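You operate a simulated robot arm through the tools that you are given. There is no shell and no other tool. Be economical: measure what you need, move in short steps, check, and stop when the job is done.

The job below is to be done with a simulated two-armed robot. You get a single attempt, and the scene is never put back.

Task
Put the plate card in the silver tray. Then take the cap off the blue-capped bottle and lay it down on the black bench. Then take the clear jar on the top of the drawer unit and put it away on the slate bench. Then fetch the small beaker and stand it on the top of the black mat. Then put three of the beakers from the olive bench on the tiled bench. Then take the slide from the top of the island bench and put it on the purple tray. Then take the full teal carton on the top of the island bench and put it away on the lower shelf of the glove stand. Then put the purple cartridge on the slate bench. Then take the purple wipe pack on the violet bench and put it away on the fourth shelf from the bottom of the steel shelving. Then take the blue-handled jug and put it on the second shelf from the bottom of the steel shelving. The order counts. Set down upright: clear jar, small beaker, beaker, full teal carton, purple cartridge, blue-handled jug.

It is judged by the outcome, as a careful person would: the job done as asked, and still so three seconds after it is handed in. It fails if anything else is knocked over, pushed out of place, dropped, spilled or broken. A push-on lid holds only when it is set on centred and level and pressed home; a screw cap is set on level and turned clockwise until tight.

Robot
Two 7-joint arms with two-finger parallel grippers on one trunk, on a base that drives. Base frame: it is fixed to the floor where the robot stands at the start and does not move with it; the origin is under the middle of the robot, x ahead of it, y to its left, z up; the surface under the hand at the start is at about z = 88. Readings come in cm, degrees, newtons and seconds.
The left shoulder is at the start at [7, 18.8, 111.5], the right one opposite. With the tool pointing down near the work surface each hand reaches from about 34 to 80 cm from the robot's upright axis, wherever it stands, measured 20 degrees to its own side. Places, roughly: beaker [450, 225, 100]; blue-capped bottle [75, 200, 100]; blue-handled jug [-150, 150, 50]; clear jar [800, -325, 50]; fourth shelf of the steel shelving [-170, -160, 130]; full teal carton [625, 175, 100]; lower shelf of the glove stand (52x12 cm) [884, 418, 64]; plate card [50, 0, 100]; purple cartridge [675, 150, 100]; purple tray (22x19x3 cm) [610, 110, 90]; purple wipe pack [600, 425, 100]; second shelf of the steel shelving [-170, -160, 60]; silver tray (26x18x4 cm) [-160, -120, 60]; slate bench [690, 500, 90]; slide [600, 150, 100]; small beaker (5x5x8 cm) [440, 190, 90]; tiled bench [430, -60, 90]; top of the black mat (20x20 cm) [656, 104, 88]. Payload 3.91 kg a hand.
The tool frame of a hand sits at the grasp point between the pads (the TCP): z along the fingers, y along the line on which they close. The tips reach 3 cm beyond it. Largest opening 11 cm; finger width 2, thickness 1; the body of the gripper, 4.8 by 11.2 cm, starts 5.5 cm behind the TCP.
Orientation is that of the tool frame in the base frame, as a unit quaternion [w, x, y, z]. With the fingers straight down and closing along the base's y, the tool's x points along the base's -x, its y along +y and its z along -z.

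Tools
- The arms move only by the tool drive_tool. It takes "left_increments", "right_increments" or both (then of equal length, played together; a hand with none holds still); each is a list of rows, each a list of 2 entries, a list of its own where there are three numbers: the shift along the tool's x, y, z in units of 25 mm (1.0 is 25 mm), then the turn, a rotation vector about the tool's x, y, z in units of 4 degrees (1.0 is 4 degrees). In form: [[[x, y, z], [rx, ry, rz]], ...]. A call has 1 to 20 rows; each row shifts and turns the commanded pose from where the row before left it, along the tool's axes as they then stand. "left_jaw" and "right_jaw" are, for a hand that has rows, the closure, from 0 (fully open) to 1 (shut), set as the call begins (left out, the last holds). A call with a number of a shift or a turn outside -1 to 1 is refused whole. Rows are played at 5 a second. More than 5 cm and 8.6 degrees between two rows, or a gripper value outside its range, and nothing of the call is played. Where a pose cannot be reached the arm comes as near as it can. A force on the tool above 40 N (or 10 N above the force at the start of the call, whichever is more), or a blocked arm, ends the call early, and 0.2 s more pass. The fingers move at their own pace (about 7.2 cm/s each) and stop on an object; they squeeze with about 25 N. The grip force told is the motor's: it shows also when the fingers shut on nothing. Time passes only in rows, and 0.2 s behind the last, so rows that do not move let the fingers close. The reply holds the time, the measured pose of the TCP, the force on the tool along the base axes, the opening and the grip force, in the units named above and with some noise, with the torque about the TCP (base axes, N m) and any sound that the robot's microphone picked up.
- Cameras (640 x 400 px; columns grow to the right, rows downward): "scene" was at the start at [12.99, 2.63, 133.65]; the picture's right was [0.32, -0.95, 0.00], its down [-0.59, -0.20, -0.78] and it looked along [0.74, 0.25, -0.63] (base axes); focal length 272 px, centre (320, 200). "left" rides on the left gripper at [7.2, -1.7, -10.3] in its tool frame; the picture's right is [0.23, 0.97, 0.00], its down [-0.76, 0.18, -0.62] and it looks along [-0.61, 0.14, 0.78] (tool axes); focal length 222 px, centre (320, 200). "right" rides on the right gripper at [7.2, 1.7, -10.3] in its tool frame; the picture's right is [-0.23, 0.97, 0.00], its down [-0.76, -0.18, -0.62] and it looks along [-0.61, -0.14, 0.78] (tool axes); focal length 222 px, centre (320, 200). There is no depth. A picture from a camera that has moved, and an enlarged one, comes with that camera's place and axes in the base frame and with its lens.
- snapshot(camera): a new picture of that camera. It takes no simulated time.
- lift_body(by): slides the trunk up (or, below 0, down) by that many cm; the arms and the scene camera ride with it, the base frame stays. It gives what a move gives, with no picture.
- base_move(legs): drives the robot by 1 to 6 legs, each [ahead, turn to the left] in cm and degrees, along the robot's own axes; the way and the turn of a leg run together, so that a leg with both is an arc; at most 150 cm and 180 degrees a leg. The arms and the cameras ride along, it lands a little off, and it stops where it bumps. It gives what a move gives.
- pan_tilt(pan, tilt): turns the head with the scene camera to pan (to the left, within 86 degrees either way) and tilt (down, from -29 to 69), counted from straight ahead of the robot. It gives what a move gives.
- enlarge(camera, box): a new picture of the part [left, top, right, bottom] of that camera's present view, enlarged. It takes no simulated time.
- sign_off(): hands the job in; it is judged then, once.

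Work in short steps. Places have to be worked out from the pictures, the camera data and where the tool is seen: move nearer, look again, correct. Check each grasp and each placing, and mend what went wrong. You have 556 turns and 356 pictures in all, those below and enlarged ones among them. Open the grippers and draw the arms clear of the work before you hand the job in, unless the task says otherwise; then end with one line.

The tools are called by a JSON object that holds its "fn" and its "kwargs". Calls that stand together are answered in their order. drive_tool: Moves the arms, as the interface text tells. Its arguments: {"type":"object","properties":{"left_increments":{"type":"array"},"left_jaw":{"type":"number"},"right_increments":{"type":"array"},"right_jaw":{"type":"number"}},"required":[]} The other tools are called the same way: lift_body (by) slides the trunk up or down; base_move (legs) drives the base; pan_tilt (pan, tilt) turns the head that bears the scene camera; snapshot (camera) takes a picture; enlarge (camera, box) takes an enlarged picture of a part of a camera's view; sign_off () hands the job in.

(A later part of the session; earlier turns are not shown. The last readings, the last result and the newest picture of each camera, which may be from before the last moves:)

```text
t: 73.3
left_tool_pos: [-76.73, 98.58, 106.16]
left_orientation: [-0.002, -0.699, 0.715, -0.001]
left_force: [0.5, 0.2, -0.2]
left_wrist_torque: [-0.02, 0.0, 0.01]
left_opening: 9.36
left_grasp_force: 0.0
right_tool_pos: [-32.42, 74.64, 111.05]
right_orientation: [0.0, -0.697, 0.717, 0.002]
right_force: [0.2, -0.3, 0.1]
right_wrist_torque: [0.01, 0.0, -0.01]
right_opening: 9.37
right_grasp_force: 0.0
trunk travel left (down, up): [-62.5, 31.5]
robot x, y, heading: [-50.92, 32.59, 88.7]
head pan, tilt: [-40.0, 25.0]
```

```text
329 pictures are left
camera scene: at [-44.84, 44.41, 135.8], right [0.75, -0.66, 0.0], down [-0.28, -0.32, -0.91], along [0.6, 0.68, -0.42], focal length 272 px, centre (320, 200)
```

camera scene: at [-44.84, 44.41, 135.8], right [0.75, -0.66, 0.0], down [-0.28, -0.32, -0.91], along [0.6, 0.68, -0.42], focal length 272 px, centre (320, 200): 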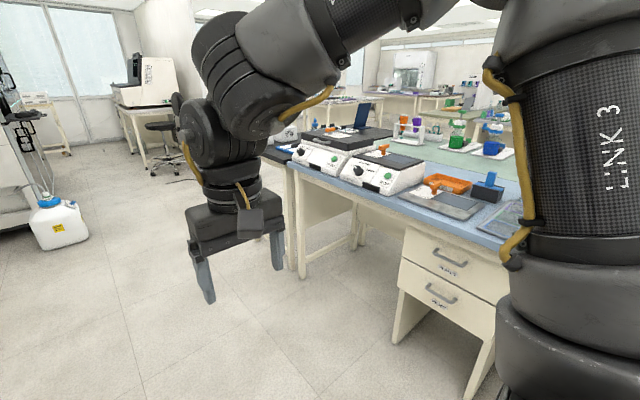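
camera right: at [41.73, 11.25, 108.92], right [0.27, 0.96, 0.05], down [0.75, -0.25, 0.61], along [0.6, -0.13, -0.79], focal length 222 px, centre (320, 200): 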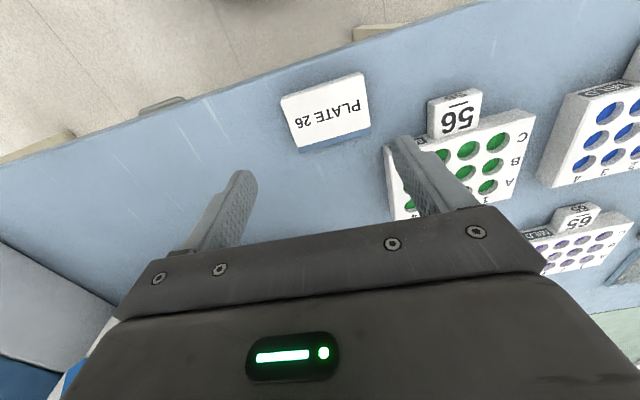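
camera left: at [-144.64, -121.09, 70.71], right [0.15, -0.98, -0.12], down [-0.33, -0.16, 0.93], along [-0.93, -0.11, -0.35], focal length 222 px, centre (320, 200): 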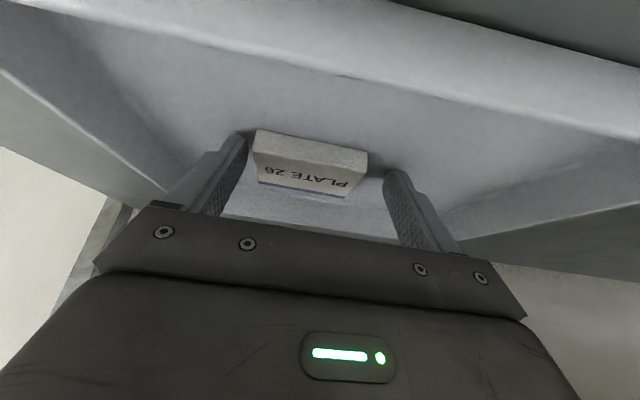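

Drive further forward (clear aisle) and look right toward the bottle.

{"fn": "base_move", "kwargs": {"legs": [[90, 0]]}}

{"fn": "pan_tilt", "kwargs": {"pan": -48, "tilt": 25}}

{"fn": "snapshot", "kwargs": {"camera": "scene"}}

```text
t: 78.1
left_tool_pos: [-75.01, 188.82, 106.2]
left_orientation: [-0.001, -0.7, 0.714, 0.0]
left_force: [-0.3, 0.0, 0.1]
left_wrist_torque: [-0.02, 0.03, 0.0]
left_opening: 9.35
left_grasp_force: 0.0
right_tool_pos: [-30.62, 165.19, 110.93]
right_orientation: [0.001, -0.698, 0.716, 0.002]
right_force: [-0.3, 0.6, 0.1]
right_wrist_torque: [-0.02, 0.02, -0.03]
right_opening: 9.36
right_grasp_force: 0.1
trunk travel left (down, up): [-62.5, 31.5]
robot x, y, heading: [-49.2, 122.84, 88.8]
head pan, tilt: [-40.0, 25.0]
```

```text
t: 78.8
left_tool_pos: [-75.03, 188.85, 106.14]
left_orientation: [-0.002, -0.699, 0.715, -0.001]
left_force: [0.9, -0.3, -0.4]
left_wrist_torque: [0.03, -0.01, -0.02]
left_opening: 9.35
left_grasp_force: 0.1
right_tool_pos: [-30.7, 165.19, 111.01]
right_orientation: [0.0, -0.699, 0.715, 0.0]
right_force: [0.1, -0.4, 0.1]
right_wrist_torque: [-0.02, -0.02, 0.04]
right_opening: 9.34
right_grasp_force: 0.0
trunk travel left (down, up): [-62.5, 31.5]
robot x, y, heading: [-49.06, 122.9, 89.0]
head pan, tilt: [-48.0, 25.0]
```

```text
328 pictures are left
camera scene: at [-42.15, 133.96, 135.8], right [0.66, -0.76, 0.0], down [-0.32, -0.28, -0.91], along [0.68, 0.59, -0.42], focal length 272 px, centre (320, 200)
```

scene: 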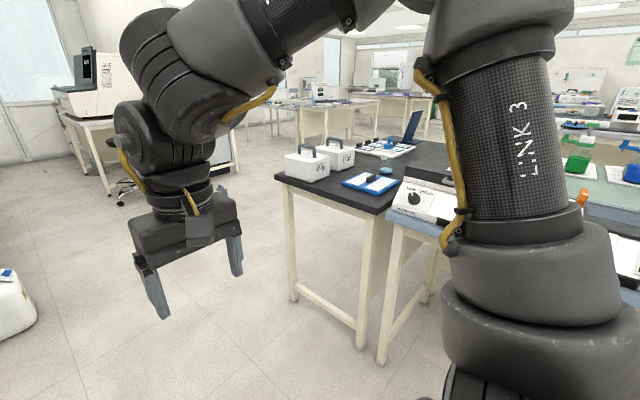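

The black bench appears. Zoom to find the bottle.

{"fn": "enlarge", "kwargs": {"camera": "scene", "box": [270, 110, 450, 220]}}

```text
3.56 times, centred on (360, 165) of scene
camera zoom: at [-42.15, 133.96, 135.8], right [0.66, -0.76, 0.0], down [-0.32, -0.28, -0.91], along [0.68, 0.59, -0.42], focal length 969 px, centre (178, 324)
```

zoom: 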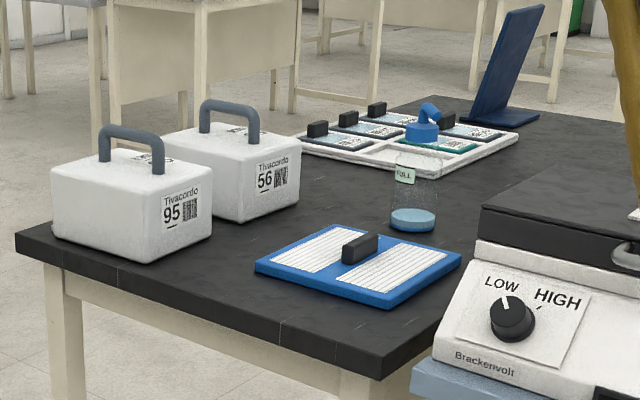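

The bottle (with fill mark) is at about [84, 197]. Drive to face it from the aisle, stop short, and look.

{"fn": "base_move", "kwargs": {"legs": [[65, 0], [0, -89]]}}

{"fn": "pan_tilt", "kwargs": {"pan": 0, "tilt": 20}}

{"fn": "snapshot", "kwargs": {"camera": "scene"}}

```text
t: 86.2
left_tool_pos: [18.32, 212.19, 106.18]
left_orientation: [-0.001, 0.019, 1.0, 0.001]
left_force: [-0.3, 0.3, -0.5]
left_wrist_torque: [0.02, 0.0, 0.0]
left_opening: 9.36
left_grasp_force: 0.1
right_tool_pos: [-6.15, 168.29, 111.0]
right_orientation: [0.001, 0.021, 1.0, 0.001]
right_force: [0.6, -0.6, 0.5]
right_wrist_torque: [0.01, 0.0, 0.0]
right_opening: 9.36
right_grasp_force: 0.0
trunk travel left (down, up): [-62.5, 31.5]
robot x, y, heading: [-48.03, 187.3, -2.2]
head pan, tilt: [-48.0, 25.0]
```

```text
t: 87.4
left_tool_pos: [18.17, 212.24, 106.25]
left_orientation: [-0.001, 0.019, 1.0, 0.002]
left_force: [-0.3, -0.4, 0.7]
left_wrist_torque: [0.0, 0.01, 0.0]
left_opening: 9.37
left_grasp_force: 0.0
right_tool_pos: [-6.2, 168.46, 111.08]
right_orientation: [0.0, 0.022, 1.0, 0.0]
right_force: [0.7, 0.7, 0.2]
right_wrist_torque: [0.04, -0.01, -0.04]
right_opening: 9.32
right_grasp_force: 0.1
trunk travel left (down, up): [-62.5, 31.5]
robot x, y, heading: [-47.92, 187.33, -2.1]
head pan, tilt: [0.0, 20.0]
```

```text
326 pictures are left
camera scene: at [-33.88, 186.79, 136.61], right [-0.04, -1.0, 0.0], down [-0.34, 0.01, -0.94], along [0.94, -0.04, -0.34], focal length 272 px, centre (320, 200)
```

scene: 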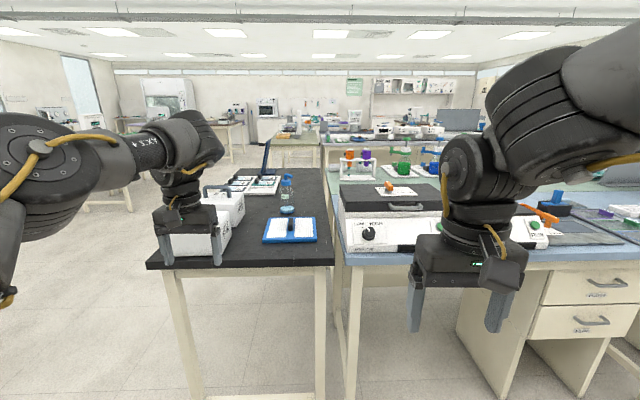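

{"fn": "enlarge", "kwargs": {"camera": "scene", "box": [200, 130, 360, 250]}}

```text
3.33 times, centred on (280, 190) of scene
camera zoom: at [-33.88, 186.79, 136.61], right [-0.04, -1.0, 0.0], down [-0.34, 0.01, -0.94], along [0.94, -0.04, -0.34], focal length 908 px, centre (453, 233)
```

zoom: 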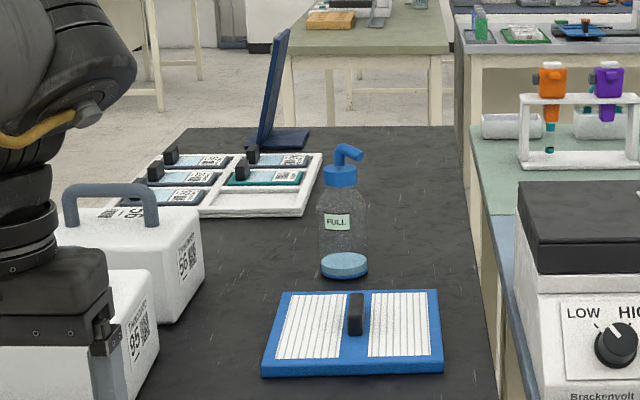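

The bottle with the blue spouted cap is at [84.2, 197.7], collar at z≈102. Raise the trunk and drive up so the bottle is ~72 cm ahead and central.

{"fn": "lift_body", "kwargs": {"by": 20}}

{"fn": "base_move", "kwargs": {"legs": [[0, 11], [59, 0], [0, -9]]}}

{"fn": "pan_tilt", "kwargs": {"pan": 0, "tilt": 42}}

{"fn": "snapshot", "kwargs": {"camera": "scene"}}

```text
t: 89.6
left_tool_pos: [18.44, 212.33, 126.12]
left_orientation: [-0.002, 0.019, 1.0, 0.001]
left_force: [-0.1, 0.4, -0.3]
left_wrist_torque: [-0.01, -0.01, -0.03]
left_opening: 9.33
left_grasp_force: 0.0
right_tool_pos: [-6.2, 168.3, 131.08]
right_orientation: [0.001, 0.021, 1.0, 0.0]
right_force: [-1.2, 0.5, 0.0]
right_wrist_torque: [-0.01, 0.0, -0.02]
right_opening: 9.34
right_grasp_force: 0.1
trunk travel left (down, up): [-82.5, 11.5]
robot x, y, heading: [-47.53, 187.56, -2.1]
head pan, tilt: [0.0, 20.0]
```

```text
t: 94.3
left_tool_pos: [75.37, 225.69, 126.15]
left_orientation: [-0.001, -0.008, 1.0, 0.0]
left_force: [0.6, -0.2, -0.2]
left_wrist_torque: [-0.02, 0.0, -0.01]
left_opening: 9.37
left_grasp_force: 0.0
right_tool_pos: [53.28, 180.5, 131.02]
right_orientation: [0.002, -0.006, 1.0, 0.001]
right_force: [0.4, 0.1, -0.2]
right_wrist_torque: [-0.01, 0.01, 0.0]
right_opening: 9.35
right_grasp_force: 0.0
trunk travel left (down, up): [-82.5, 11.5]
robot x, y, heading: [10.65, 197.19, 0.9]
head pan, tilt: [0.0, 20.0]
```

```text
t: 95.2
left_tool_pos: [75.4, 225.35, 126.17]
left_orientation: [-0.002, -0.008, 1.0, 0.002]
left_force: [0.5, 0.2, 0.1]
left_wrist_torque: [-0.02, -0.03, 0.01]
left_opening: 9.36
left_grasp_force: 0.1
right_tool_pos: [53.32, 180.09, 130.9]
right_orientation: [0.001, -0.006, 1.0, 0.002]
right_force: [0.4, -0.1, 0.9]
right_wrist_torque: [0.01, -0.03, 0.0]
right_opening: 9.35
right_grasp_force: 0.1
trunk travel left (down, up): [-82.5, 11.5]
robot x, y, heading: [10.39, 197.17, 1.1]
head pan, tilt: [0.0, 42.0]
```

```text
324 pictures are left
camera scene: at [23.73, 197.0, 153.18], right [0.02, -1.0, 0.0], down [-0.67, -0.01, -0.74], along [0.74, 0.01, -0.67], focal length 272 px, centre (320, 200)
```

scene: 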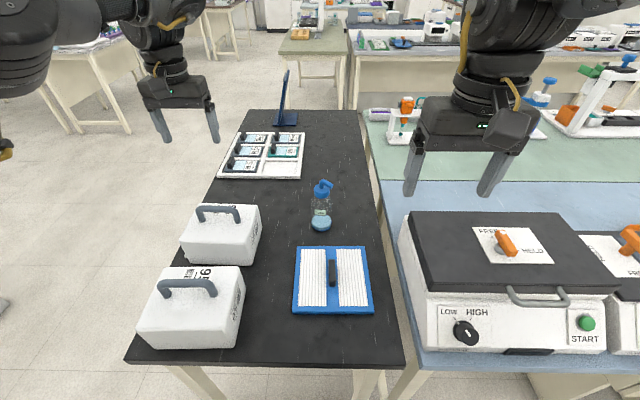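

{"fn": "enlarge", "kwargs": {"camera": "scene", "box": [290, 170, 354, 240]}}

```text
5.71 times, centred on (322, 205) of scene
camera zoom: at [23.73, 197.0, 153.18], right [0.02, -1.0, 0.0], down [-0.67, -0.01, -0.74], along [0.74, 0.01, -0.67], focal length 1557 px, centre (309, 171)
```

zoom: 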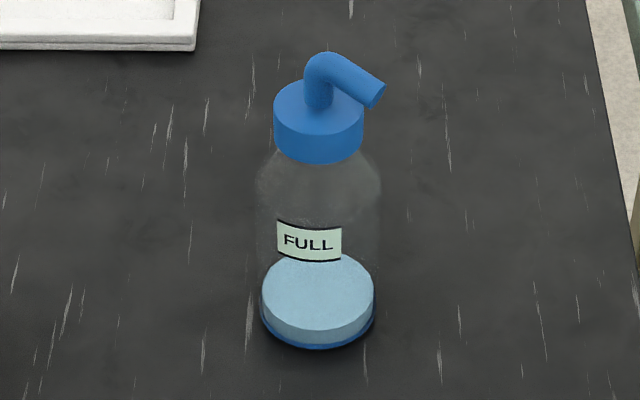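

Bottle at [84.4, 198], collar z 101–103. Bring the left hand across above the bench, tilting it 44° forward, while staying high.

{"fn": "drive_tool", "kwargs": {"left_increments": [[[0, -1, 0], [0, -1, 0]], [[0, -1, 0], [0, -1, 0]], [[0, -1, 0], [0, -1, 0]], [[0, -1, 0], [0, -1, 0]], [[0, -1, 0], [0, -1, 0]], [[0, -1, 0], [0, -1, 0]], [[0, -1, 0], [0, -1, 0]], [[0, -1, 0], [0, -1, 0]], [[0, -1, 0], [0, -1, 0]], [[0, -1, 0], [0, -1, 0]], [[0, -1, 0], [0, -1, 0]]], "left_jaw": 0}}

```text
t: 97.6
left_tool_pos: [75.79, 197.76, 125.98]
left_orientation: [0.373, -0.008, 0.928, 0.005]
left_force: [0.1, 0.2, 0.5]
left_wrist_torque: [-0.01, 0.0, 0.0]
left_opening: 11.02
left_grasp_force: 0.1
right_tool_pos: [53.25, 180.01, 130.97]
right_orientation: [0.001, -0.006, 1.0, 0.002]
right_force: [-0.1, -0.2, -0.4]
right_wrist_torque: [0.04, 0.01, -0.01]
right_opening: 9.33
right_grasp_force: 0.0
trunk travel left (down, up): [-82.5, 11.5]
robot x, y, heading: [10.63, 197.22, 1.2]
head pan, tilt: [0.0, 42.0]
```

Lower the left hand to z≈101.5 in front of the bottle.

{"fn": "drive_tool", "kwargs": {"left_increments": [[[0.681, 0, 0.705], [0, 0, 0]], [[0.681, 0, 0.705], [0, 0, 0]], [[0.681, 0, 0.705], [0, 0, 0]], [[0.681, 0, 0.705], [0, 0, 0]], [[0.681, 0, 0.705], [0, 0, 0]], [[0.681, 0, 0.705], [0, 0, 0]], [[0.681, 0, 0.705], [0, 0, 0]], [[0.681, 0, 0.705], [0, 0, 0]], [[0.681, 0, 0.705], [0, 0, 0]], [[0.681, 0, 0.705], [0, 0, 0]]]}}

{"fn": "snapshot", "kwargs": {"camera": "left"}}

{"fn": "snapshot", "kwargs": {"camera": "scene"}}

```text
t: 99.8
left_tool_pos: [75.54, 198.02, 101.66]
left_orientation: [0.373, -0.006, 0.928, 0.003]
left_force: [0.7, -0.2, -0.3]
left_wrist_torque: [0.02, 0.02, 0.01]
left_opening: 10.99
left_grasp_force: 0.0
right_tool_pos: [53.39, 180.34, 130.99]
right_orientation: [0.0, -0.006, 1.0, 0.0]
right_force: [-0.6, -0.1, -0.8]
right_wrist_torque: [0.01, 0.03, -0.03]
right_opening: 9.36
right_grasp_force: 0.1
trunk travel left (down, up): [-82.5, 11.5]
robot x, y, heading: [10.59, 197.5, 0.9]
head pan, tilt: [0.0, 42.0]
```

```text
322 pictures are left
camera left: at [63.26, 196.06, 104.1], right [-0.18, 0.97, -0.16], down [0.12, 0.18, 0.98], along [0.98, 0.16, -0.14], focal length 222 px, centre (320, 200)
```

left: 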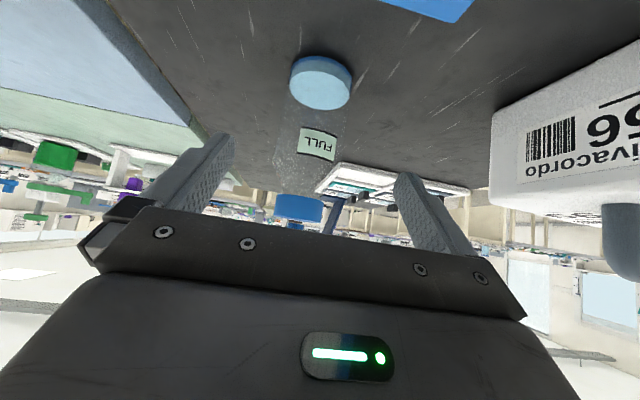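

```text
321 pictures are left
camera scene: at [23.75, 197.24, 153.17], right [0.02, -1.0, 0.0], down [-0.67, -0.01, -0.74], along [0.74, 0.01, -0.67], focal length 272 px, centre (320, 200)
```

scene: 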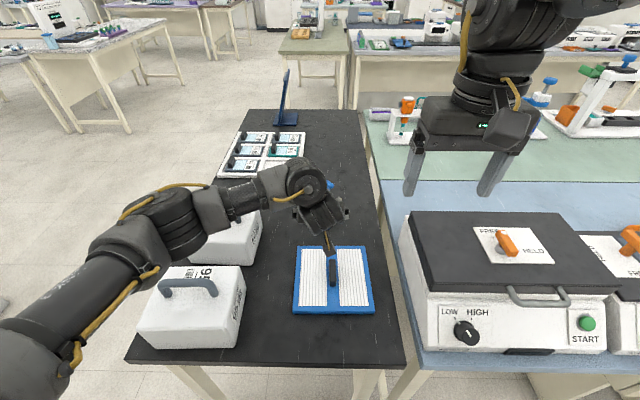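

Bottle confirmed at [84.5, 197.6]. Advance the left hand along its axis around the bottle body.

{"fn": "drive_tool", "kwargs": {"left_increments": [[[0, -0.03, 0.97], [0, 0, 0]], [[0, -0.03, 0.97], [0, 0, 0]], [[0, -0.03, 0.97], [0, 0, 0]], [[0, -0.03, 0.97], [0, 0, 0]], [[0, 0, 0.97], [0, 0, 0]]]}}

{"fn": "snapshot", "kwargs": {"camera": "left"}}

{"fn": "snapshot", "kwargs": {"camera": "scene"}}

```text
t: 101.0
left_tool_pos: [84.28, 197.62, 92.83]
left_orientation: [0.373, -0.007, 0.928, 0.005]
left_force: [-0.4, 0.5, 0.7]
left_wrist_torque: [-0.01, -0.02, -0.02]
left_opening: 11.02
left_grasp_force: 0.2
right_tool_pos: [53.31, 180.12, 130.93]
right_orientation: [0.001, -0.006, 1.0, 0.002]
right_force: [0.2, -1.1, 1.1]
right_wrist_torque: [-0.02, -0.02, -0.02]
right_opening: 9.38
right_grasp_force: 0.0
trunk travel left (down, up): [-82.5, 11.5]
robot x, y, heading: [10.43, 197.15, 1.1]
head pan, tilt: [0.0, 42.0]
```

```text
320 pictures are left
camera left: at [71.95, 195.73, 95.3], right [-0.18, 0.97, -0.16], down [0.12, 0.18, 0.98], along [0.98, 0.16, -0.14], focal length 222 px, centre (320, 200)
```

left: 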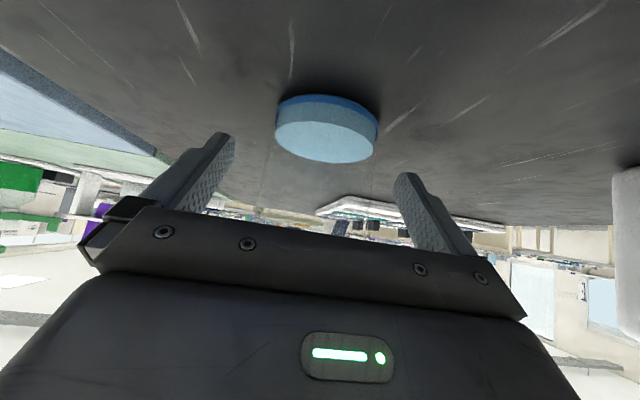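

```text
319 pictures are left
camera scene: at [23.74, 197.11, 153.17], right [0.02, -1.0, 0.0], down [-0.67, -0.01, -0.74], along [0.74, 0.01, -0.67], focal length 272 px, centre (320, 200)
```

scene: 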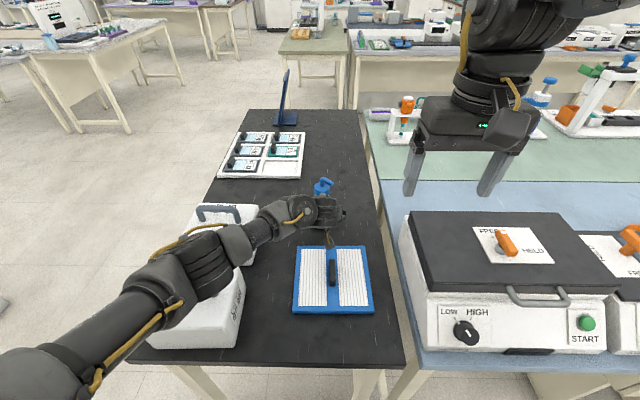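

Bottle sits between the fingers. Close the left hand on it.

{"fn": "drive_tool", "kwargs": {"left_increments": [[[0, 0, 0], [0, 0, 0]], [[0, 0, 0], [0, 0, 0]], [[0, 0, 0], [0, 0, 0]], [[0, 0, 0], [0, 0, 0]]], "left_jaw": 1}}

{"fn": "enlarge", "kwargs": {"camera": "scene", "box": [280, 160, 380, 260]}}

```text
t: 102.0
left_tool_pos: [84.16, 197.66, 92.92]
left_orientation: [0.374, -0.007, 0.928, 0.004]
left_force: [0.4, -0.8, 1.0]
left_wrist_torque: [-0.03, -0.03, -0.01]
left_opening: 6.69
left_grasp_force: 24.5
right_tool_pos: [53.33, 180.18, 130.99]
right_orientation: [0.001, -0.006, 1.0, 0.001]
right_force: [-0.1, 0.4, 0.2]
right_wrist_torque: [-0.03, 0.02, 0.01]
right_opening: 9.36
right_grasp_force: 0.1
trunk travel left (down, up): [-82.5, 11.5]
robot x, y, heading: [10.65, 196.87, 1.1]
head pan, tilt: [0.0, 42.0]
```

```text
4.00 times, centred on (330, 210) of scene
camera zoom: at [23.7, 197.16, 153.17], right [0.02, -1.0, 0.0], down [-0.67, -0.01, -0.74], along [0.74, 0.01, -0.67], focal length 1090 px, centre (280, 160)
```

zoom: 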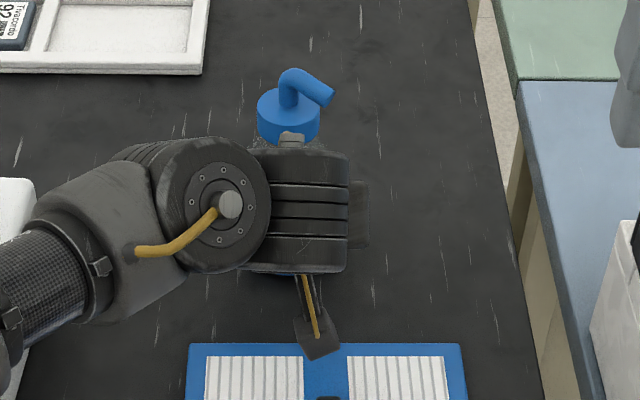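

Left holds the bottle (6.7 cm). Now bring the right hand above the cap and yaw it 44° clockwise so fingers avoid the spout.

{"fn": "drive_tool", "kwargs": {"right_increments": [[[-0.955, 0.527, 0], [0, 0, 0]], [[-0.955, 0.527, 0], [0, 0, 0]], [[-0.955, 0.527, 0], [0, 0, 0]], [[-0.955, 0.527, 0], [0, 0, 0]], [[-0.955, 0.527, 0], [0, 0, 0]], [[-0.955, 0.527, 0], [0, 0, 0]], [[-0.955, 0.527, 0], [0, 0, 0]], [[-0.955, 0.527, 0], [0, 0, 0]], [[-0.955, 0.527, 0], [0, 0, 0]], [[-0.955, 0.527, 0], [0, 0, 0]], [[-0.955, 0.527, 0], [0, 0, 0]], [[-0.955, 0.527, 0], [0, 0, 0]], [[-0.955, 0.527, 0], [0, 0, 0]]], "right_jaw": 0.3}}

```text
t: 104.8
left_tool_pos: [84.14, 197.67, 92.86]
left_orientation: [0.372, -0.007, 0.928, 0.004]
left_force: [-0.7, 0.8, 0.7]
left_wrist_torque: [-0.03, -0.03, 0.02]
left_opening: 6.68
left_grasp_force: 25.4
right_tool_pos: [69.81, 202.17, 127.8]
right_orientation: [0.003, -0.001, 1.0, 0.008]
right_force: [0.1, 0.0, 0.3]
right_wrist_torque: [0.01, -0.02, -0.03]
right_opening: 7.71
right_grasp_force: 0.1
right hand out of reach, approached as far as the arm can: row 2, 3, 4, 5, 6, 7, 8, 9, 10, 11, 12, 13
trunk travel left (down, up): [-82.5, 11.5]
robot x, y, heading: [10.51, 197.04, 1.1]
head pan, tilt: [0.0, 42.0]
```

Right cannot reach that far at this height. I'll pull the right hand back and plan a closer stance.

{"fn": "drive_tool", "kwargs": {"right_increments": [[[0, -1, 0], [0, 0, 0]], [[0, -1, 0], [0, 0, 0]], [[0, -1, 0], [0, 0, 0]], [[0, -1, 0], [0, 0, 0]], [[0, -1, 0], [0, 0, 0]], [[0, -1, 0], [0, 0, 0]], [[0, -1, 0], [0, 0, 0]]]}}

```text
t: 106.4
left_tool_pos: [84.15, 197.58, 92.8]
left_orientation: [0.373, -0.006, 0.928, 0.003]
left_force: [-0.4, -0.1, -0.1]
left_wrist_torque: [0.05, 0.0, 0.01]
left_opening: 6.65
left_grasp_force: 25.1
right_tool_pos: [63.98, 188.42, 126.45]
right_orientation: [0.002, -0.004, 1.0, 0.003]
right_force: [-0.7, -0.9, -0.5]
right_wrist_torque: [-0.02, -0.02, 0.01]
right_opening: 7.71
right_grasp_force: 0.0
right hand out of reach, approached as far as the arm can: row 2, 3, 4, 5, 6, 7
trunk travel left (down, up): [-82.5, 11.5]
robot x, y, heading: [10.48, 196.96, 1.1]
head pan, tilt: [0.0, 42.0]
```

Reset the right hand back toward its rest position, and open the left and withdraw along its axis so that the base can move closer.

{"fn": "drive_tool", "kwargs": {"right_increments": [[[1, 0, 0], [0, 0, 0]], [[1, 0, 0], [0, 0, 0]], [[1, 0, 0], [0, 0, 0]], [[1, 0, 0], [0, 0, 0]], [[1, 0, 0], [0, 0, 0]], [[1, 0, 0], [0, 0, 0]], [[1, 0, 0], [0, 0, 0]], [[1, 0, 0], [0, 0, 0]], [[1, 0, 0], [0, 0, 0]]], "left_increments": [[[0, 0, 0], [0, 0, 0]], [[0, 0, 0], [0, 0, 0]], [[0, 0, 0], [0, 0, 0]], [[0, 0, -1], [0, 0, 0]], [[0, 0, -1], [0, 0, 0]], [[0, 0, -1], [0, 0, 0]], [[0, 0, -1], [0, 0, 0]], [[0, 0, -1], [0, 0, 0]], [[0, 0, -1], [0, 0, 0]]], "left_jaw": 0}}

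{"fn": "snapshot", "kwargs": {"camera": "scene"}}

```text
t: 108.4
left_tool_pos: [73.68, 197.77, 103.8]
left_orientation: [0.373, -0.008, 0.928, 0.003]
left_force: [-1.2, 0.2, 0.7]
left_wrist_torque: [-0.01, 0.03, 0.02]
left_opening: 11.0
left_grasp_force: 0.0
right_tool_pos: [41.56, 188.41, 126.06]
right_orientation: [0.002, -0.007, 1.0, 0.001]
right_force: [-0.9, 0.0, 0.2]
right_wrist_torque: [0.02, 0.01, -0.03]
right_opening: 7.69
right_grasp_force: 0.0
trunk travel left (down, up): [-82.5, 11.5]
robot x, y, heading: [10.26, 197.14, 0.7]
head pan, tilt: [0.0, 42.0]
```

```text
317 pictures are left
camera scene: at [23.58, 197.17, 153.18], right [0.02, -1.0, 0.0], down [-0.67, -0.01, -0.74], along [0.74, 0.01, -0.67], focal length 272 px, centre (320, 200)
```

scene: 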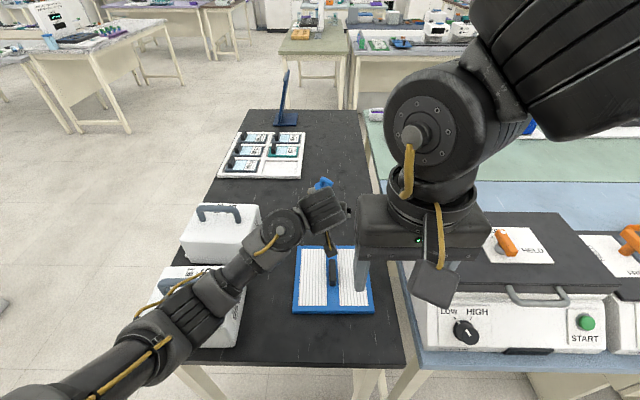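

Raise the left hand above the cap level, then move the base 10 cm forward.

{"fn": "drive_tool", "kwargs": {"left_increments": [[[-0.695, 0, -0.719], [0, 0, 0]], [[-0.695, 0, -0.719], [0, 0, 0]], [[-0.695, 0, -0.719], [0, 0, 0]], [[-0.695, 0, -0.719], [0, 0, 0]]]}}

{"fn": "base_move", "kwargs": {"legs": [[10, 0]]}}

```text
t: 109.4
left_tool_pos: [73.53, 197.54, 113.79]
left_orientation: [0.372, -0.006, 0.928, 0.004]
left_force: [0.1, 0.5, 0.2]
left_wrist_torque: [0.02, -0.02, -0.02]
left_opening: 11.03
left_grasp_force: 0.0
right_tool_pos: [41.73, 188.37, 126.09]
right_orientation: [0.002, -0.006, 1.0, 0.002]
right_force: [0.2, -0.7, 0.0]
right_wrist_torque: [0.02, 0.01, -0.01]
right_opening: 7.69
right_grasp_force: 0.2
trunk travel left (down, up): [-82.5, 11.5]
robot x, y, heading: [10.28, 197.08, 0.9]
head pan, tilt: [0.0, 42.0]
```

```text
t: 110.6
left_tool_pos: [82.52, 197.88, 113.3]
left_orientation: [0.369, -0.008, 0.929, 0.003]
left_force: [0.7, 0.3, 0.5]
left_wrist_torque: [-0.01, 0.02, 0.03]
left_opening: 11.01
left_grasp_force: 0.0
right_tool_pos: [50.6, 188.71, 125.77]
right_orientation: [-0.002, -0.006, 1.0, 0.001]
right_force: [0.9, -1.0, -1.1]
right_wrist_torque: [0.0, 0.1, 0.03]
right_opening: 7.71
right_grasp_force: 0.1
trunk travel left (down, up): [-82.5, 11.5]
robot x, y, heading: [18.49, 197.18, 1.2]
head pan, tilt: [0.0, 42.0]
stopped in leg 1: the robot was blocked; the commanded pose is now the measured one
```

The base touched the bench at x≈18.5. Back off 1.5 cm and check the bench top.

{"fn": "base_move", "kwargs": {"legs": [[-1.5, 0]]}}

{"fn": "snapshot", "kwargs": {"camera": "scene"}}

```text
t: 111.3
left_tool_pos: [80.75, 197.85, 113.51]
left_orientation: [0.37, -0.008, 0.929, 0.004]
left_force: [0.9, 0.5, -0.4]
left_wrist_torque: [0.03, 0.0, 0.03]
left_opening: 10.98
left_grasp_force: 0.1
right_tool_pos: [48.83, 188.54, 126.0]
right_orientation: [-0.001, -0.006, 1.0, 0.001]
right_force: [0.0, 0.0, -0.9]
right_wrist_torque: [0.04, 0.01, -0.01]
right_opening: 7.71
right_grasp_force: 0.1
trunk travel left (down, up): [-82.5, 11.5]
robot x, y, heading: [17.04, 196.79, 1.4]
head pan, tilt: [0.0, 42.0]
```

```text
316 pictures are left
camera scene: at [30.96, 197.29, 153.12], right [0.02, -1.0, 0.0], down [-0.67, -0.01, -0.74], along [0.74, 0.01, -0.67], focal length 272 px, centre (320, 200)
```

scene: 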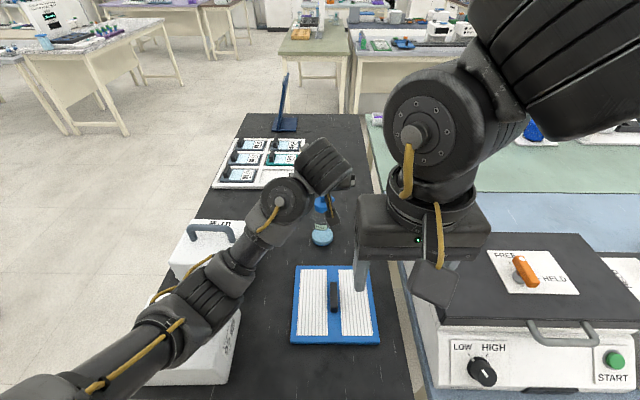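

Bottle undisturbed. Move the right hand aside, then return the left to the bottle body in two stages.

{"fn": "drive_tool", "kwargs": {"right_increments": [[[0, -1, 0], [0, 0, 0]], [[0, -1, 0], [0, 0, 0]], [[0, -1, 0], [0, 0, 0]], [[0, -1, 0], [0, 0, 0]], [[0, -1, 0], [0, 0, 0]], [[0, 0, 0], [0, 0, 0]], [[0, 0, 0], [0, 0, 0]], [[0, 0, 0], [0, 0, 0]], [[0, 0, 0], [0, 0, 0]], [[0, 0, 0], [0, 0, 0]]], "left_increments": [[[0, 0, 0], [0, 0, 0]], [[0, 0, 0], [0, 0, 0]], [[0, 0, 0], [0, 0, 0]], [[0.719, 0, -0.695], [0, 0, 0]], [[0.719, 0, -0.695], [0, 0, 0]], [[0.659, 0, 0.682], [0, 0, 0]], [[0.659, 0, 0.682], [0, 0, 0]], [[0.659, 0, 0.682], [0, 0, 0]], [[0.659, 0, 0.682], [0, 0, 0]], [[0.659, 0, 0.682], [0, 0, 0]]]}}

{"fn": "snapshot", "kwargs": {"camera": "left"}}

```text
t: 113.2
left_tool_pos: [75.03, 197.87, 107.13]
left_orientation: [0.405, 0.015, 0.914, 0.0]
left_force: [0.4, -2.2, 2.1]
left_wrist_torque: [0.04, 0.18, 0.09]
left_opening: 11.02
left_grasp_force: 0.1
right_tool_pos: [47.09, 178.47, 126.18]
right_orientation: [-0.013, -0.037, 0.999, 0.02]
right_force: [0.6, 0.9, -1.9]
right_wrist_torque: [-0.01, 0.05, 0.03]
right_opening: 7.69
right_grasp_force: 0.0
right hand out of reach, approached as far as the arm can: row 4
trunk travel left (down, up): [-82.5, 11.5]
robot x, y, heading: [18.49, 197.38, -2.2]
head pan, tilt: [0.0, 42.0]
stopped in row 9 (right hand): the arm was blocked; the commanded pose is now the measured one
```

```text
315 pictures are left
camera left: at [62.54, 196.46, 108.86], right [-0.13, 0.98, -0.15], down [0.06, 0.16, 0.98], along [0.99, 0.12, -0.08], focal length 222 px, centre (320, 200)
```

left: 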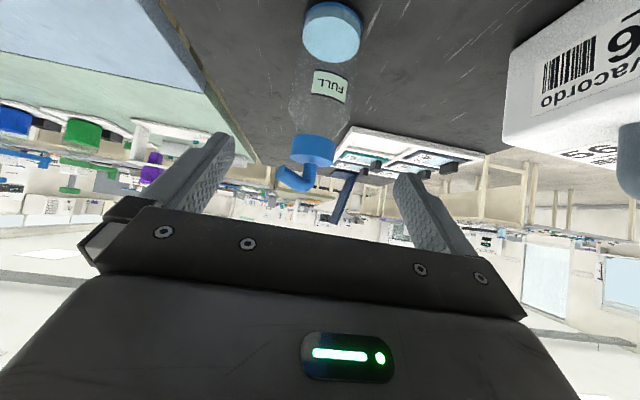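

The base was pushed and heading changed – something is in contact. Look.

{"fn": "snapshot", "kwargs": {"camera": "scene"}}

{"fn": "pan_tilt", "kwargs": {"pan": 45, "tilt": 50}}

{"fn": "snapshot", "kwargs": {"camera": "scene"}}

```text
314 pictures are left
camera scene: at [30.03, 183.63, 153.36], right [-0.05, -1.0, -0.09], down [-0.66, 0.09, -0.75], along [0.75, 0.02, -0.66], focal length 272 px, centre (320, 200)
```

scene: 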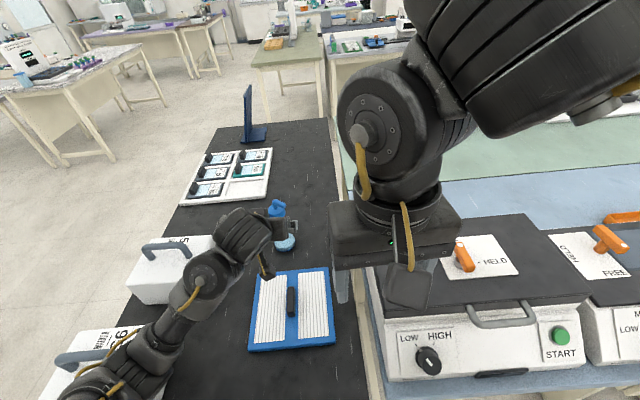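

```text
t: 114.4
left_tool_pos: [74.63, 201.91, 106.98]
left_orientation: [0.394, -0.014, 0.919, -0.006]
left_force: [-0.8, 0.4, -0.6]
left_wrist_torque: [0.04, 0.01, 0.04]
left_opening: 10.97
left_grasp_force: 0.1
right_tool_pos: [46.83, 181.17, 125.97]
right_orientation: [-0.007, -0.028, 0.999, -0.015]
right_force: [-0.5, -0.7, -0.2]
right_wrist_torque: [0.04, 0.0, 0.04]
right_opening: 7.7
right_grasp_force: 0.0
trunk travel left (down, up): [-82.5, 11.5]
robot x, y, heading: [17.02, 196.96, 1.0]
head pan, tilt: [45.0, 50.0]
```

```text
313 pictures are left
camera scene: at [26.47, 196.24, 152.55], right [0.72, -0.7, -0.02], down [-0.53, -0.52, -0.67], along [0.45, 0.49, -0.74], focal length 272 px, centre (320, 200)
```

scene: 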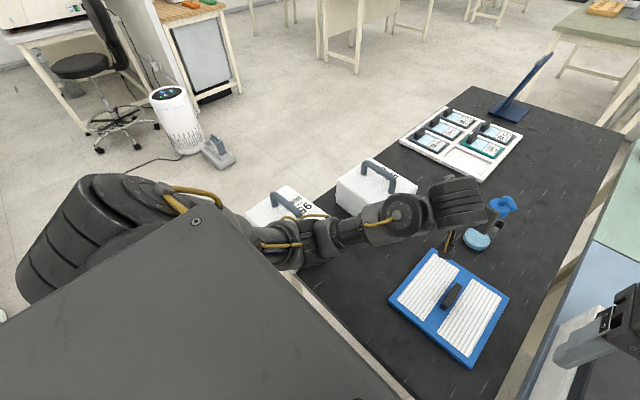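

The robot leaned briefly, likely from arm contact; it's back level now. Raise the left hand to free space and check the carriers.

{"fn": "drive_tool", "kwargs": {"left_increments": [[[-0.36, 0, -0.35], [0, 0, 0]], [[-0.72, 0, -0.69], [0, 0, 0]], [[-0.72, 0, -0.69], [0, 0, 0]], [[-0.72, 0, -0.69], [0, 0, 0]], [[-0.72, 0, -0.69], [0, 0, 0]], [[-0.72, 0, -0.69], [0, 0, 0]]]}}

{"fn": "snapshot", "kwargs": {"camera": "scene"}}

```text
t: 115.8
left_tool_pos: [75.77, 203.1, 118.25]
left_orientation: [0.388, -0.014, 0.921, -0.013]
left_force: [-0.1, -0.1, 0.1]
left_wrist_torque: [0.01, -0.01, 0.02]
left_opening: 11.0
left_grasp_force: 0.0
left hand out of reach, approached as far as the arm can: row 6
right_tool_pos: [48.21, 181.61, 126.08]
right_orientation: [-0.008, -0.026, 0.999, -0.017]
right_force: [-0.3, -0.4, -0.4]
right_wrist_torque: [0.04, -0.02, -0.05]
right_opening: 7.7
right_grasp_force: 0.1
trunk travel left (down, up): [-82.5, 11.5]
robot x, y, heading: [17.32, 197.16, 0.7]
head pan, tilt: [45.0, 50.0]
```

```text
312 pictures are left
camera scene: at [27.58, 202.31, 152.05], right [0.72, -0.7, 0.0], down [-0.53, -0.55, -0.64], along [0.45, 0.46, -0.77], focal length 272 px, centre (320, 200)
```

scene: 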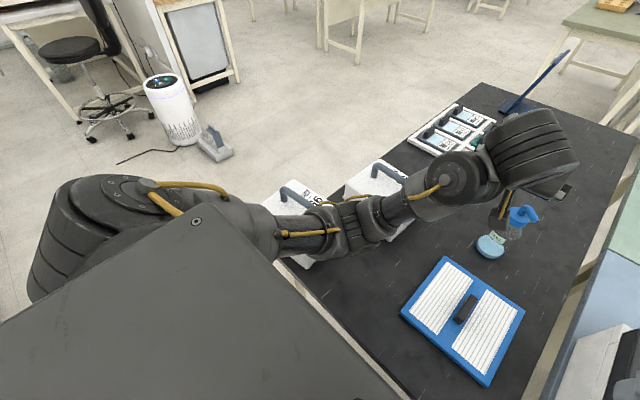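

{"fn": "pan_tilt", "kwargs": {"pan": 30, "tilt": 50}}

{"fn": "snapshot", "kwargs": {"camera": "scene"}}

```text
t: 116.5
left_tool_pos: [75.7, 203.24, 118.32]
left_orientation: [0.388, -0.014, 0.922, -0.013]
left_force: [-0.8, -0.1, 0.1]
left_wrist_torque: [-0.01, -0.01, -0.01]
left_opening: 11.03
left_grasp_force: 0.1
right_tool_pos: [48.09, 181.72, 126.14]
right_orientation: [-0.007, -0.026, 0.999, -0.018]
right_force: [-0.2, 0.4, 0.1]
right_wrist_torque: [0.03, -0.02, 0.02]
right_opening: 7.71
right_grasp_force: 0.0
trunk travel left (down, up): [-82.5, 11.5]
robot x, y, heading: [16.99, 196.87, 0.7]
head pan, tilt: [30.0, 50.0]
```

```text
311 pictures are left
camera scene: at [28.69, 200.89, 152.06], right [0.51, -0.86, 0.0], down [-0.66, -0.39, -0.64], along [0.55, 0.33, -0.77], focal length 272 px, centre (320, 200)
```

scene: 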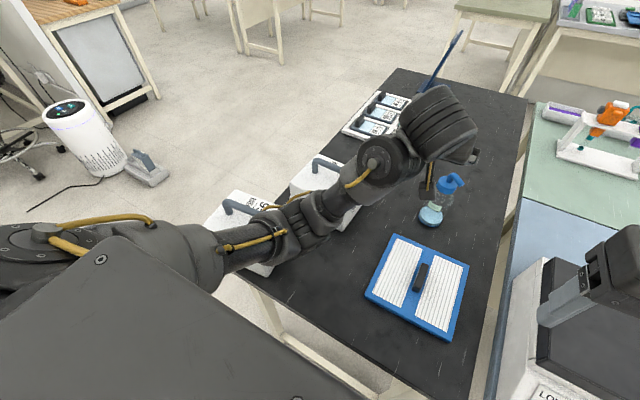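

The "95" carrier seems pushed left by the elbow. Raise the trunk to clear it, then inspect.

{"fn": "lift_body", "kwargs": {"by": 11}}

{"fn": "base_move", "kwargs": {"legs": [[-30, 0]]}}

{"fn": "pan_tilt", "kwargs": {"pan": 15, "tilt": 42}}

{"fn": "snapshot", "kwargs": {"camera": "scene"}}

```text
t: 118.0
left_tool_pos: [75.76, 203.36, 129.3]
left_orientation: [0.388, -0.013, 0.921, -0.015]
left_force: [0.0, 0.4, -0.6]
left_wrist_torque: [-0.02, 0.02, 0.01]
left_opening: 11.01
left_grasp_force: 0.0
right_tool_pos: [48.18, 181.83, 137.12]
right_orientation: [-0.009, -0.027, 0.999, -0.018]
right_force: [0.2, 0.3, 0.0]
right_wrist_torque: [-0.01, 0.01, 0.0]
right_opening: 7.74
right_grasp_force: 0.1
trunk travel left (down, up): [-93.5, 0.5]
robot x, y, heading: [17.53, 197.21, 0.8]
head pan, tilt: [30.0, 50.0]
```

```text
t: 120.0
left_tool_pos: [45.6, 202.84, 129.13]
left_orientation: [0.387, -0.013, 0.922, -0.015]
left_force: [0.1, 0.0, 0.8]
left_wrist_torque: [0.01, 0.01, -0.01]
left_opening: 11.0
left_grasp_force: 0.0
right_tool_pos: [17.99, 181.38, 137.05]
right_orientation: [-0.009, -0.025, 0.999, -0.018]
right_force: [1.2, 0.4, 0.6]
right_wrist_torque: [-0.01, 0.04, 0.0]
right_opening: 7.67
right_grasp_force: 0.0
trunk travel left (down, up): [-93.5, 0.5]
robot x, y, heading: [-13.2, 196.69, 0.7]
head pan, tilt: [30.0, 50.0]
```

```text
t: 120.8
left_tool_pos: [45.41, 202.82, 129.26]
left_orientation: [0.388, -0.013, 0.922, -0.014]
left_force: [-0.1, 0.4, 0.9]
left_wrist_torque: [0.0, 0.02, -0.01]
left_opening: 10.99
left_grasp_force: 0.1
right_tool_pos: [17.87, 181.34, 137.07]
right_orientation: [-0.007, -0.025, 1.0, -0.017]
right_force: [-0.8, -0.4, -0.3]
right_wrist_torque: [-0.02, -0.03, -0.02]
right_opening: 7.72
right_grasp_force: 0.1
trunk travel left (down, up): [-93.5, 0.5]
robot x, y, heading: [-13.04, 197.08, 0.6]
head pan, tilt: [15.0, 42.0]
```

```text
310 pictures are left
camera scene: at [-0.21, 198.94, 164.17], right [0.27, -0.96, 0.0], down [-0.64, -0.18, -0.74], along [0.72, 0.2, -0.67], focal length 272 px, centre (320, 200)
```

scene: 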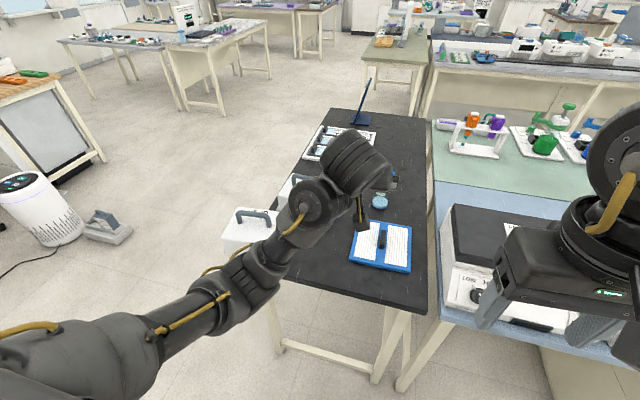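

Straighten the left hand and swing it left to reveal the carriers.

{"fn": "drive_tool", "kwargs": {"left_increments": [[[0, 1, -0.2], [0, 1, 0]], [[0, 1, -0.2], [0, 1, 0]], [[0, 1, -0.2], [0, 1, 0]], [[0, 1, -0.2], [0, 1, 0]], [[0, 1, -0.2], [0, 1, 0]], [[0, 1, 0], [0, 1, 0]], [[0, 1, 0], [0, 1, 0]], [[0, 1, 0], [0, 1, 0]], [[0, 1, 0], [0, 1, 0]], [[0, 1, 0], [0, 1, 0]], [[0, 1, 0], [0, 1, 0]]]}}

{"fn": "snapshot", "kwargs": {"camera": "scene"}}

{"fn": "enlarge", "kwargs": {"camera": "scene", "box": [200, 110, 440, 310]}}

```text
t: 122.0
left_tool_pos: [45.98, 213.66, 122.46]
left_orientation: [0.3, -0.032, 0.953, -0.024]
left_force: [17.1, -45.4, -14.5]
left_wrist_torque: [2.71, -0.99, 6.62]
left_opening: 11.0
left_grasp_force: 0.1
left hand out of reach, approached as far as the arm can: row 1, 2, 3, 4, 5, 6
right_tool_pos: [17.78, 181.71, 137.03]
right_orientation: [-0.008, -0.025, 0.999, -0.019]
right_force: [0.2, 0.3, -0.2]
right_wrist_torque: [-0.05, 0.01, 0.0]
right_opening: 7.71
right_grasp_force: 0.1
trunk travel left (down, up): [-93.5, 0.5]
robot x, y, heading: [-13.02, 197.01, 0.7]
head pan, tilt: [15.0, 42.0]
stopped in row 6 (left hand): the force on the tool passed its limit at 216 N (the readings are from after the stop); the commanded pose is now the measured one
```

```text
309 pictures are left
camera scene: at [-0.19, 199.25, 164.17], right [0.27, -0.96, 0.0], down [-0.64, -0.18, -0.74], along [0.72, 0.2, -0.67], focal length 272 px, centre (320, 200)
```

scene: 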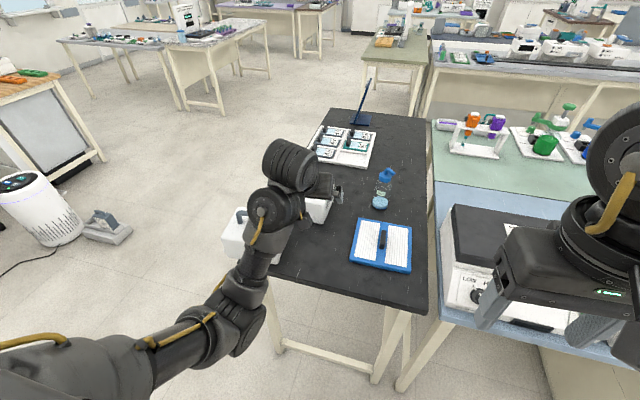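

```text
2.00 times, centred on (320, 210) of scene
camera zoom: at [-0.19, 199.25, 164.17], right [0.27, -0.96, 0.0], down [-0.64, -0.18, -0.74], along [0.72, 0.2, -0.67], focal length 545 px, centre (320, 180)
```

zoom: 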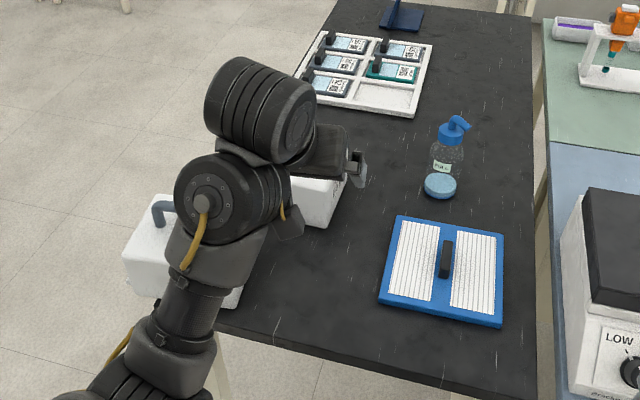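

An odd contact stopped it, probably self-contact from a contorted pose. Rotate the hand gently back to vertical in place and watch.

{"fn": "drive_tool", "kwargs": {"left_increments": [[[0, -0.2, 0], [-0.08, 0.97, 0.1]], [[0, -0.2, 0], [-0.08, 0.97, 0.1]], [[0, -0.2, 0], [-0.08, 0.97, 0.1]]]}}

```text
t: 122.4
left_tool_pos: [46.06, 213.38, 122.56]
left_orientation: [0.3, -0.032, 0.953, -0.024]
left_force: [6.6, -18.4, -5.2]
left_wrist_torque: [1.08, -0.51, 2.63]
left_opening: 11.03
left_grasp_force: 0.0
left hand out of reach, approached as far as the arm can: row 1
right_tool_pos: [17.82, 181.15, 137.13]
right_orientation: [-0.008, -0.025, 1.0, -0.016]
right_force: [-0.6, 0.4, 0.4]
right_wrist_torque: [-0.01, 0.03, 0.0]
right_opening: 7.73
right_grasp_force: 0.0
trunk travel left (down, up): [-93.5, 0.5]
robot x, y, heading: [-13.22, 196.8, 0.7]
head pan, tilt: [15.0, 42.0]
stopped in row 1 (left hand): the force on the tool passed its limit at 62 N (the readings are from after the stop); the commanded pose is now the measured one
```

Contact pushes the hand toward -y; move it that way and forward to free it.

{"fn": "drive_tool", "kwargs": {"left_increments": [[[0, -0.4, 0], [0, 0, 0]], [[-0.2, -0.6, 0.15], [0, 0, 0]], [[-0.4, -0.6, 0.3], [0, 0, 0]], [[-0.4, -0.6, 0.3], [0, 0, 0]]]}}

{"fn": "snapshot", "kwargs": {"camera": "left"}}

```text
t: 123.4
left_tool_pos: [49.49, 208.26, 122.88]
left_orientation: [0.3, -0.031, 0.953, -0.024]
left_force: [-0.6, 1.3, 0.0]
left_wrist_torque: [-0.03, 0.0, 0.01]
left_opening: 11.0
left_grasp_force: 0.1
right_tool_pos: [17.84, 181.39, 137.02]
right_orientation: [-0.009, -0.025, 0.999, -0.018]
right_force: [-0.6, 0.1, 0.6]
right_wrist_torque: [-0.01, 0.0, 0.01]
right_opening: 7.7
right_grasp_force: 0.0
trunk travel left (down, up): [-93.5, 0.5]
robot x, y, heading: [-13.07, 196.58, 1.0]
head pan, tilt: [15.0, 42.0]
```

```text
307 pictures are left
camera left: at [37.68, 206.22, 127.34], right [-0.23, 0.95, -0.19], down [0.26, 0.25, 0.93], along [0.94, 0.17, -0.3], focal length 222 px, centre (320, 200)
```

left: 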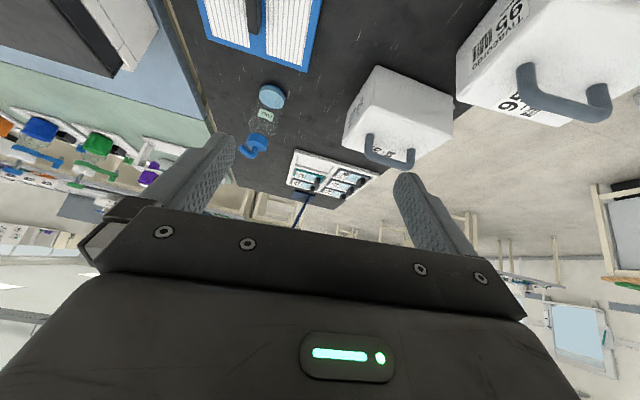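

Free now. Rotate the hand upright.

{"fn": "drive_tool", "kwargs": {"left_increments": [[[0, 0, 0], [-0.08, 0.97, 0.1]], [[0, 0, 0], [-0.08, 0.97, 0.1]], [[0, 0, 0], [-0.08, 0.97, 0.1]], [[0, 0, 0], [-0.08, 0.97, 0.1]], [[0, 0, 0], [-0.08, 0.97, 0.1]], [[0, 0, 0], [-0.08, 0.97, 0.1]], [[0, 0, 0], [-0.08, 0.97, 0.1]], [[0, 0, 0], [-0.08, 0.97, 0.1]], [[0, 0, 0], [-0.08, 0.97, 0.1]]]}}

{"fn": "snapshot", "kwargs": {"camera": "scene"}}

```text
t: 124.4
left_tool_pos: [47.46, 210.36, 115.16]
left_orientation: [0.175, -0.027, 0.984, -0.015]
left_force: [4.0, -13.5, -4.0]
left_wrist_torque: [1.3, -0.26, 1.7]
left_opening: 11.03
left_grasp_force: 0.1
left hand out of reach, approached as far as the arm can: row 2, 3, 4, 5
right_tool_pos: [17.82, 181.33, 137.24]
right_orientation: [-0.008, -0.026, 0.999, -0.019]
right_force: [-0.2, 0.1, 0.6]
right_wrist_torque: [-0.01, -0.02, 0.02]
right_opening: 7.69
right_grasp_force: 0.1
trunk travel left (down, up): [-93.5, 0.5]
robot x, y, heading: [-13.04, 197.06, 0.6]
head pan, tilt: [15.0, 42.0]
stopped in row 5 (left hand): the force on the tool passed its limit at 66 N (the readings are from after the stop); the commanded pose is now the measured one
```

```text
306 pictures are left
camera scene: at [-0.13, 198.95, 164.17], right [0.27, -0.96, 0.0], down [-0.64, -0.18, -0.74], along [0.72, 0.2, -0.67], focal length 272 px, centre (320, 200)
```

scene: 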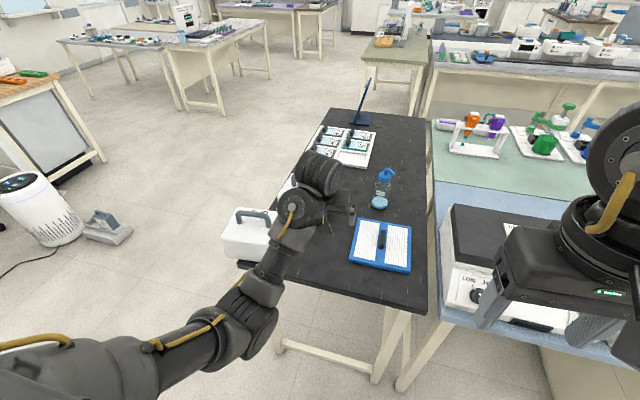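

The wrist is too folded near the midline. Extend the hand forward first, then continue rotating.

{"fn": "drive_tool", "kwargs": {"left_increments": [[[-0.94, -0.2, 0.34], [0, 0, 0]], [[-0.94, 0, 0.34], [0, 0, 0]], [[-0.94, 0, 0.34], [0, 0, 0]], [[-0.94, 0.3, 0.34], [0, 0, 0]], [[-0.94, 0.5, 0.34], [0, 0, 0]]]}}

{"fn": "drive_tool", "kwargs": {"left_increments": [[[0, 0.3, 0], [0, 1, 0]], [[0, 0.3, 0], [0, 1, 0]], [[0, 0.3, 0], [0, 1, 0]], [[0, 0.3, 0], [0, 1, 0]], [[0, 0.3, 0], [0, 1, 0]]]}}

{"fn": "snapshot", "kwargs": {"camera": "scene"}}

```text
t: 125.6
left_tool_pos: [60.14, 212.54, 115.04]
left_orientation: [0.174, -0.026, 0.984, -0.016]
left_force: [0.2, -0.9, -0.3]
left_wrist_torque: [0.0, -0.04, -0.03]
left_opening: 10.99
left_grasp_force: 0.0
right_tool_pos: [17.98, 181.34, 137.03]
right_orientation: [-0.007, -0.025, 1.0, -0.018]
right_force: [0.6, -0.1, 0.0]
right_wrist_torque: [-0.01, -0.01, 0.0]
right_opening: 7.68
right_grasp_force: 0.0
trunk travel left (down, up): [-93.5, 0.5]
robot x, y, heading: [-13.2, 197.11, 0.3]
head pan, tilt: [15.0, 42.0]
```

```text
t: 126.8
left_tool_pos: [59.68, 216.34, 114.9]
left_orientation: [-0.001, -0.022, 1.0, -0.019]
left_force: [-0.2, 0.6, 0.5]
left_wrist_torque: [-0.04, 0.01, 0.04]
left_opening: 10.99
left_grasp_force: 0.0
right_tool_pos: [17.85, 181.47, 137.06]
right_orientation: [-0.008, -0.026, 0.999, -0.018]
right_force: [0.2, -1.0, -0.2]
right_wrist_torque: [0.01, 0.02, 0.02]
right_opening: 7.71
right_grasp_force: 0.1
trunk travel left (down, up): [-93.5, 0.5]
robot x, y, heading: [-13.15, 196.78, 0.6]
head pan, tilt: [15.0, 42.0]
```

```text
305 pictures are left
camera scene: at [-0.09, 198.98, 164.16], right [0.27, -0.96, 0.0], down [-0.64, -0.18, -0.74], along [0.72, 0.2, -0.67], focal length 272 px, centre (320, 200)
```

scene: 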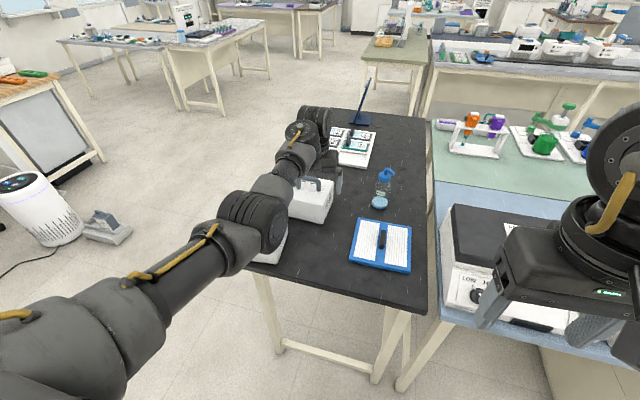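

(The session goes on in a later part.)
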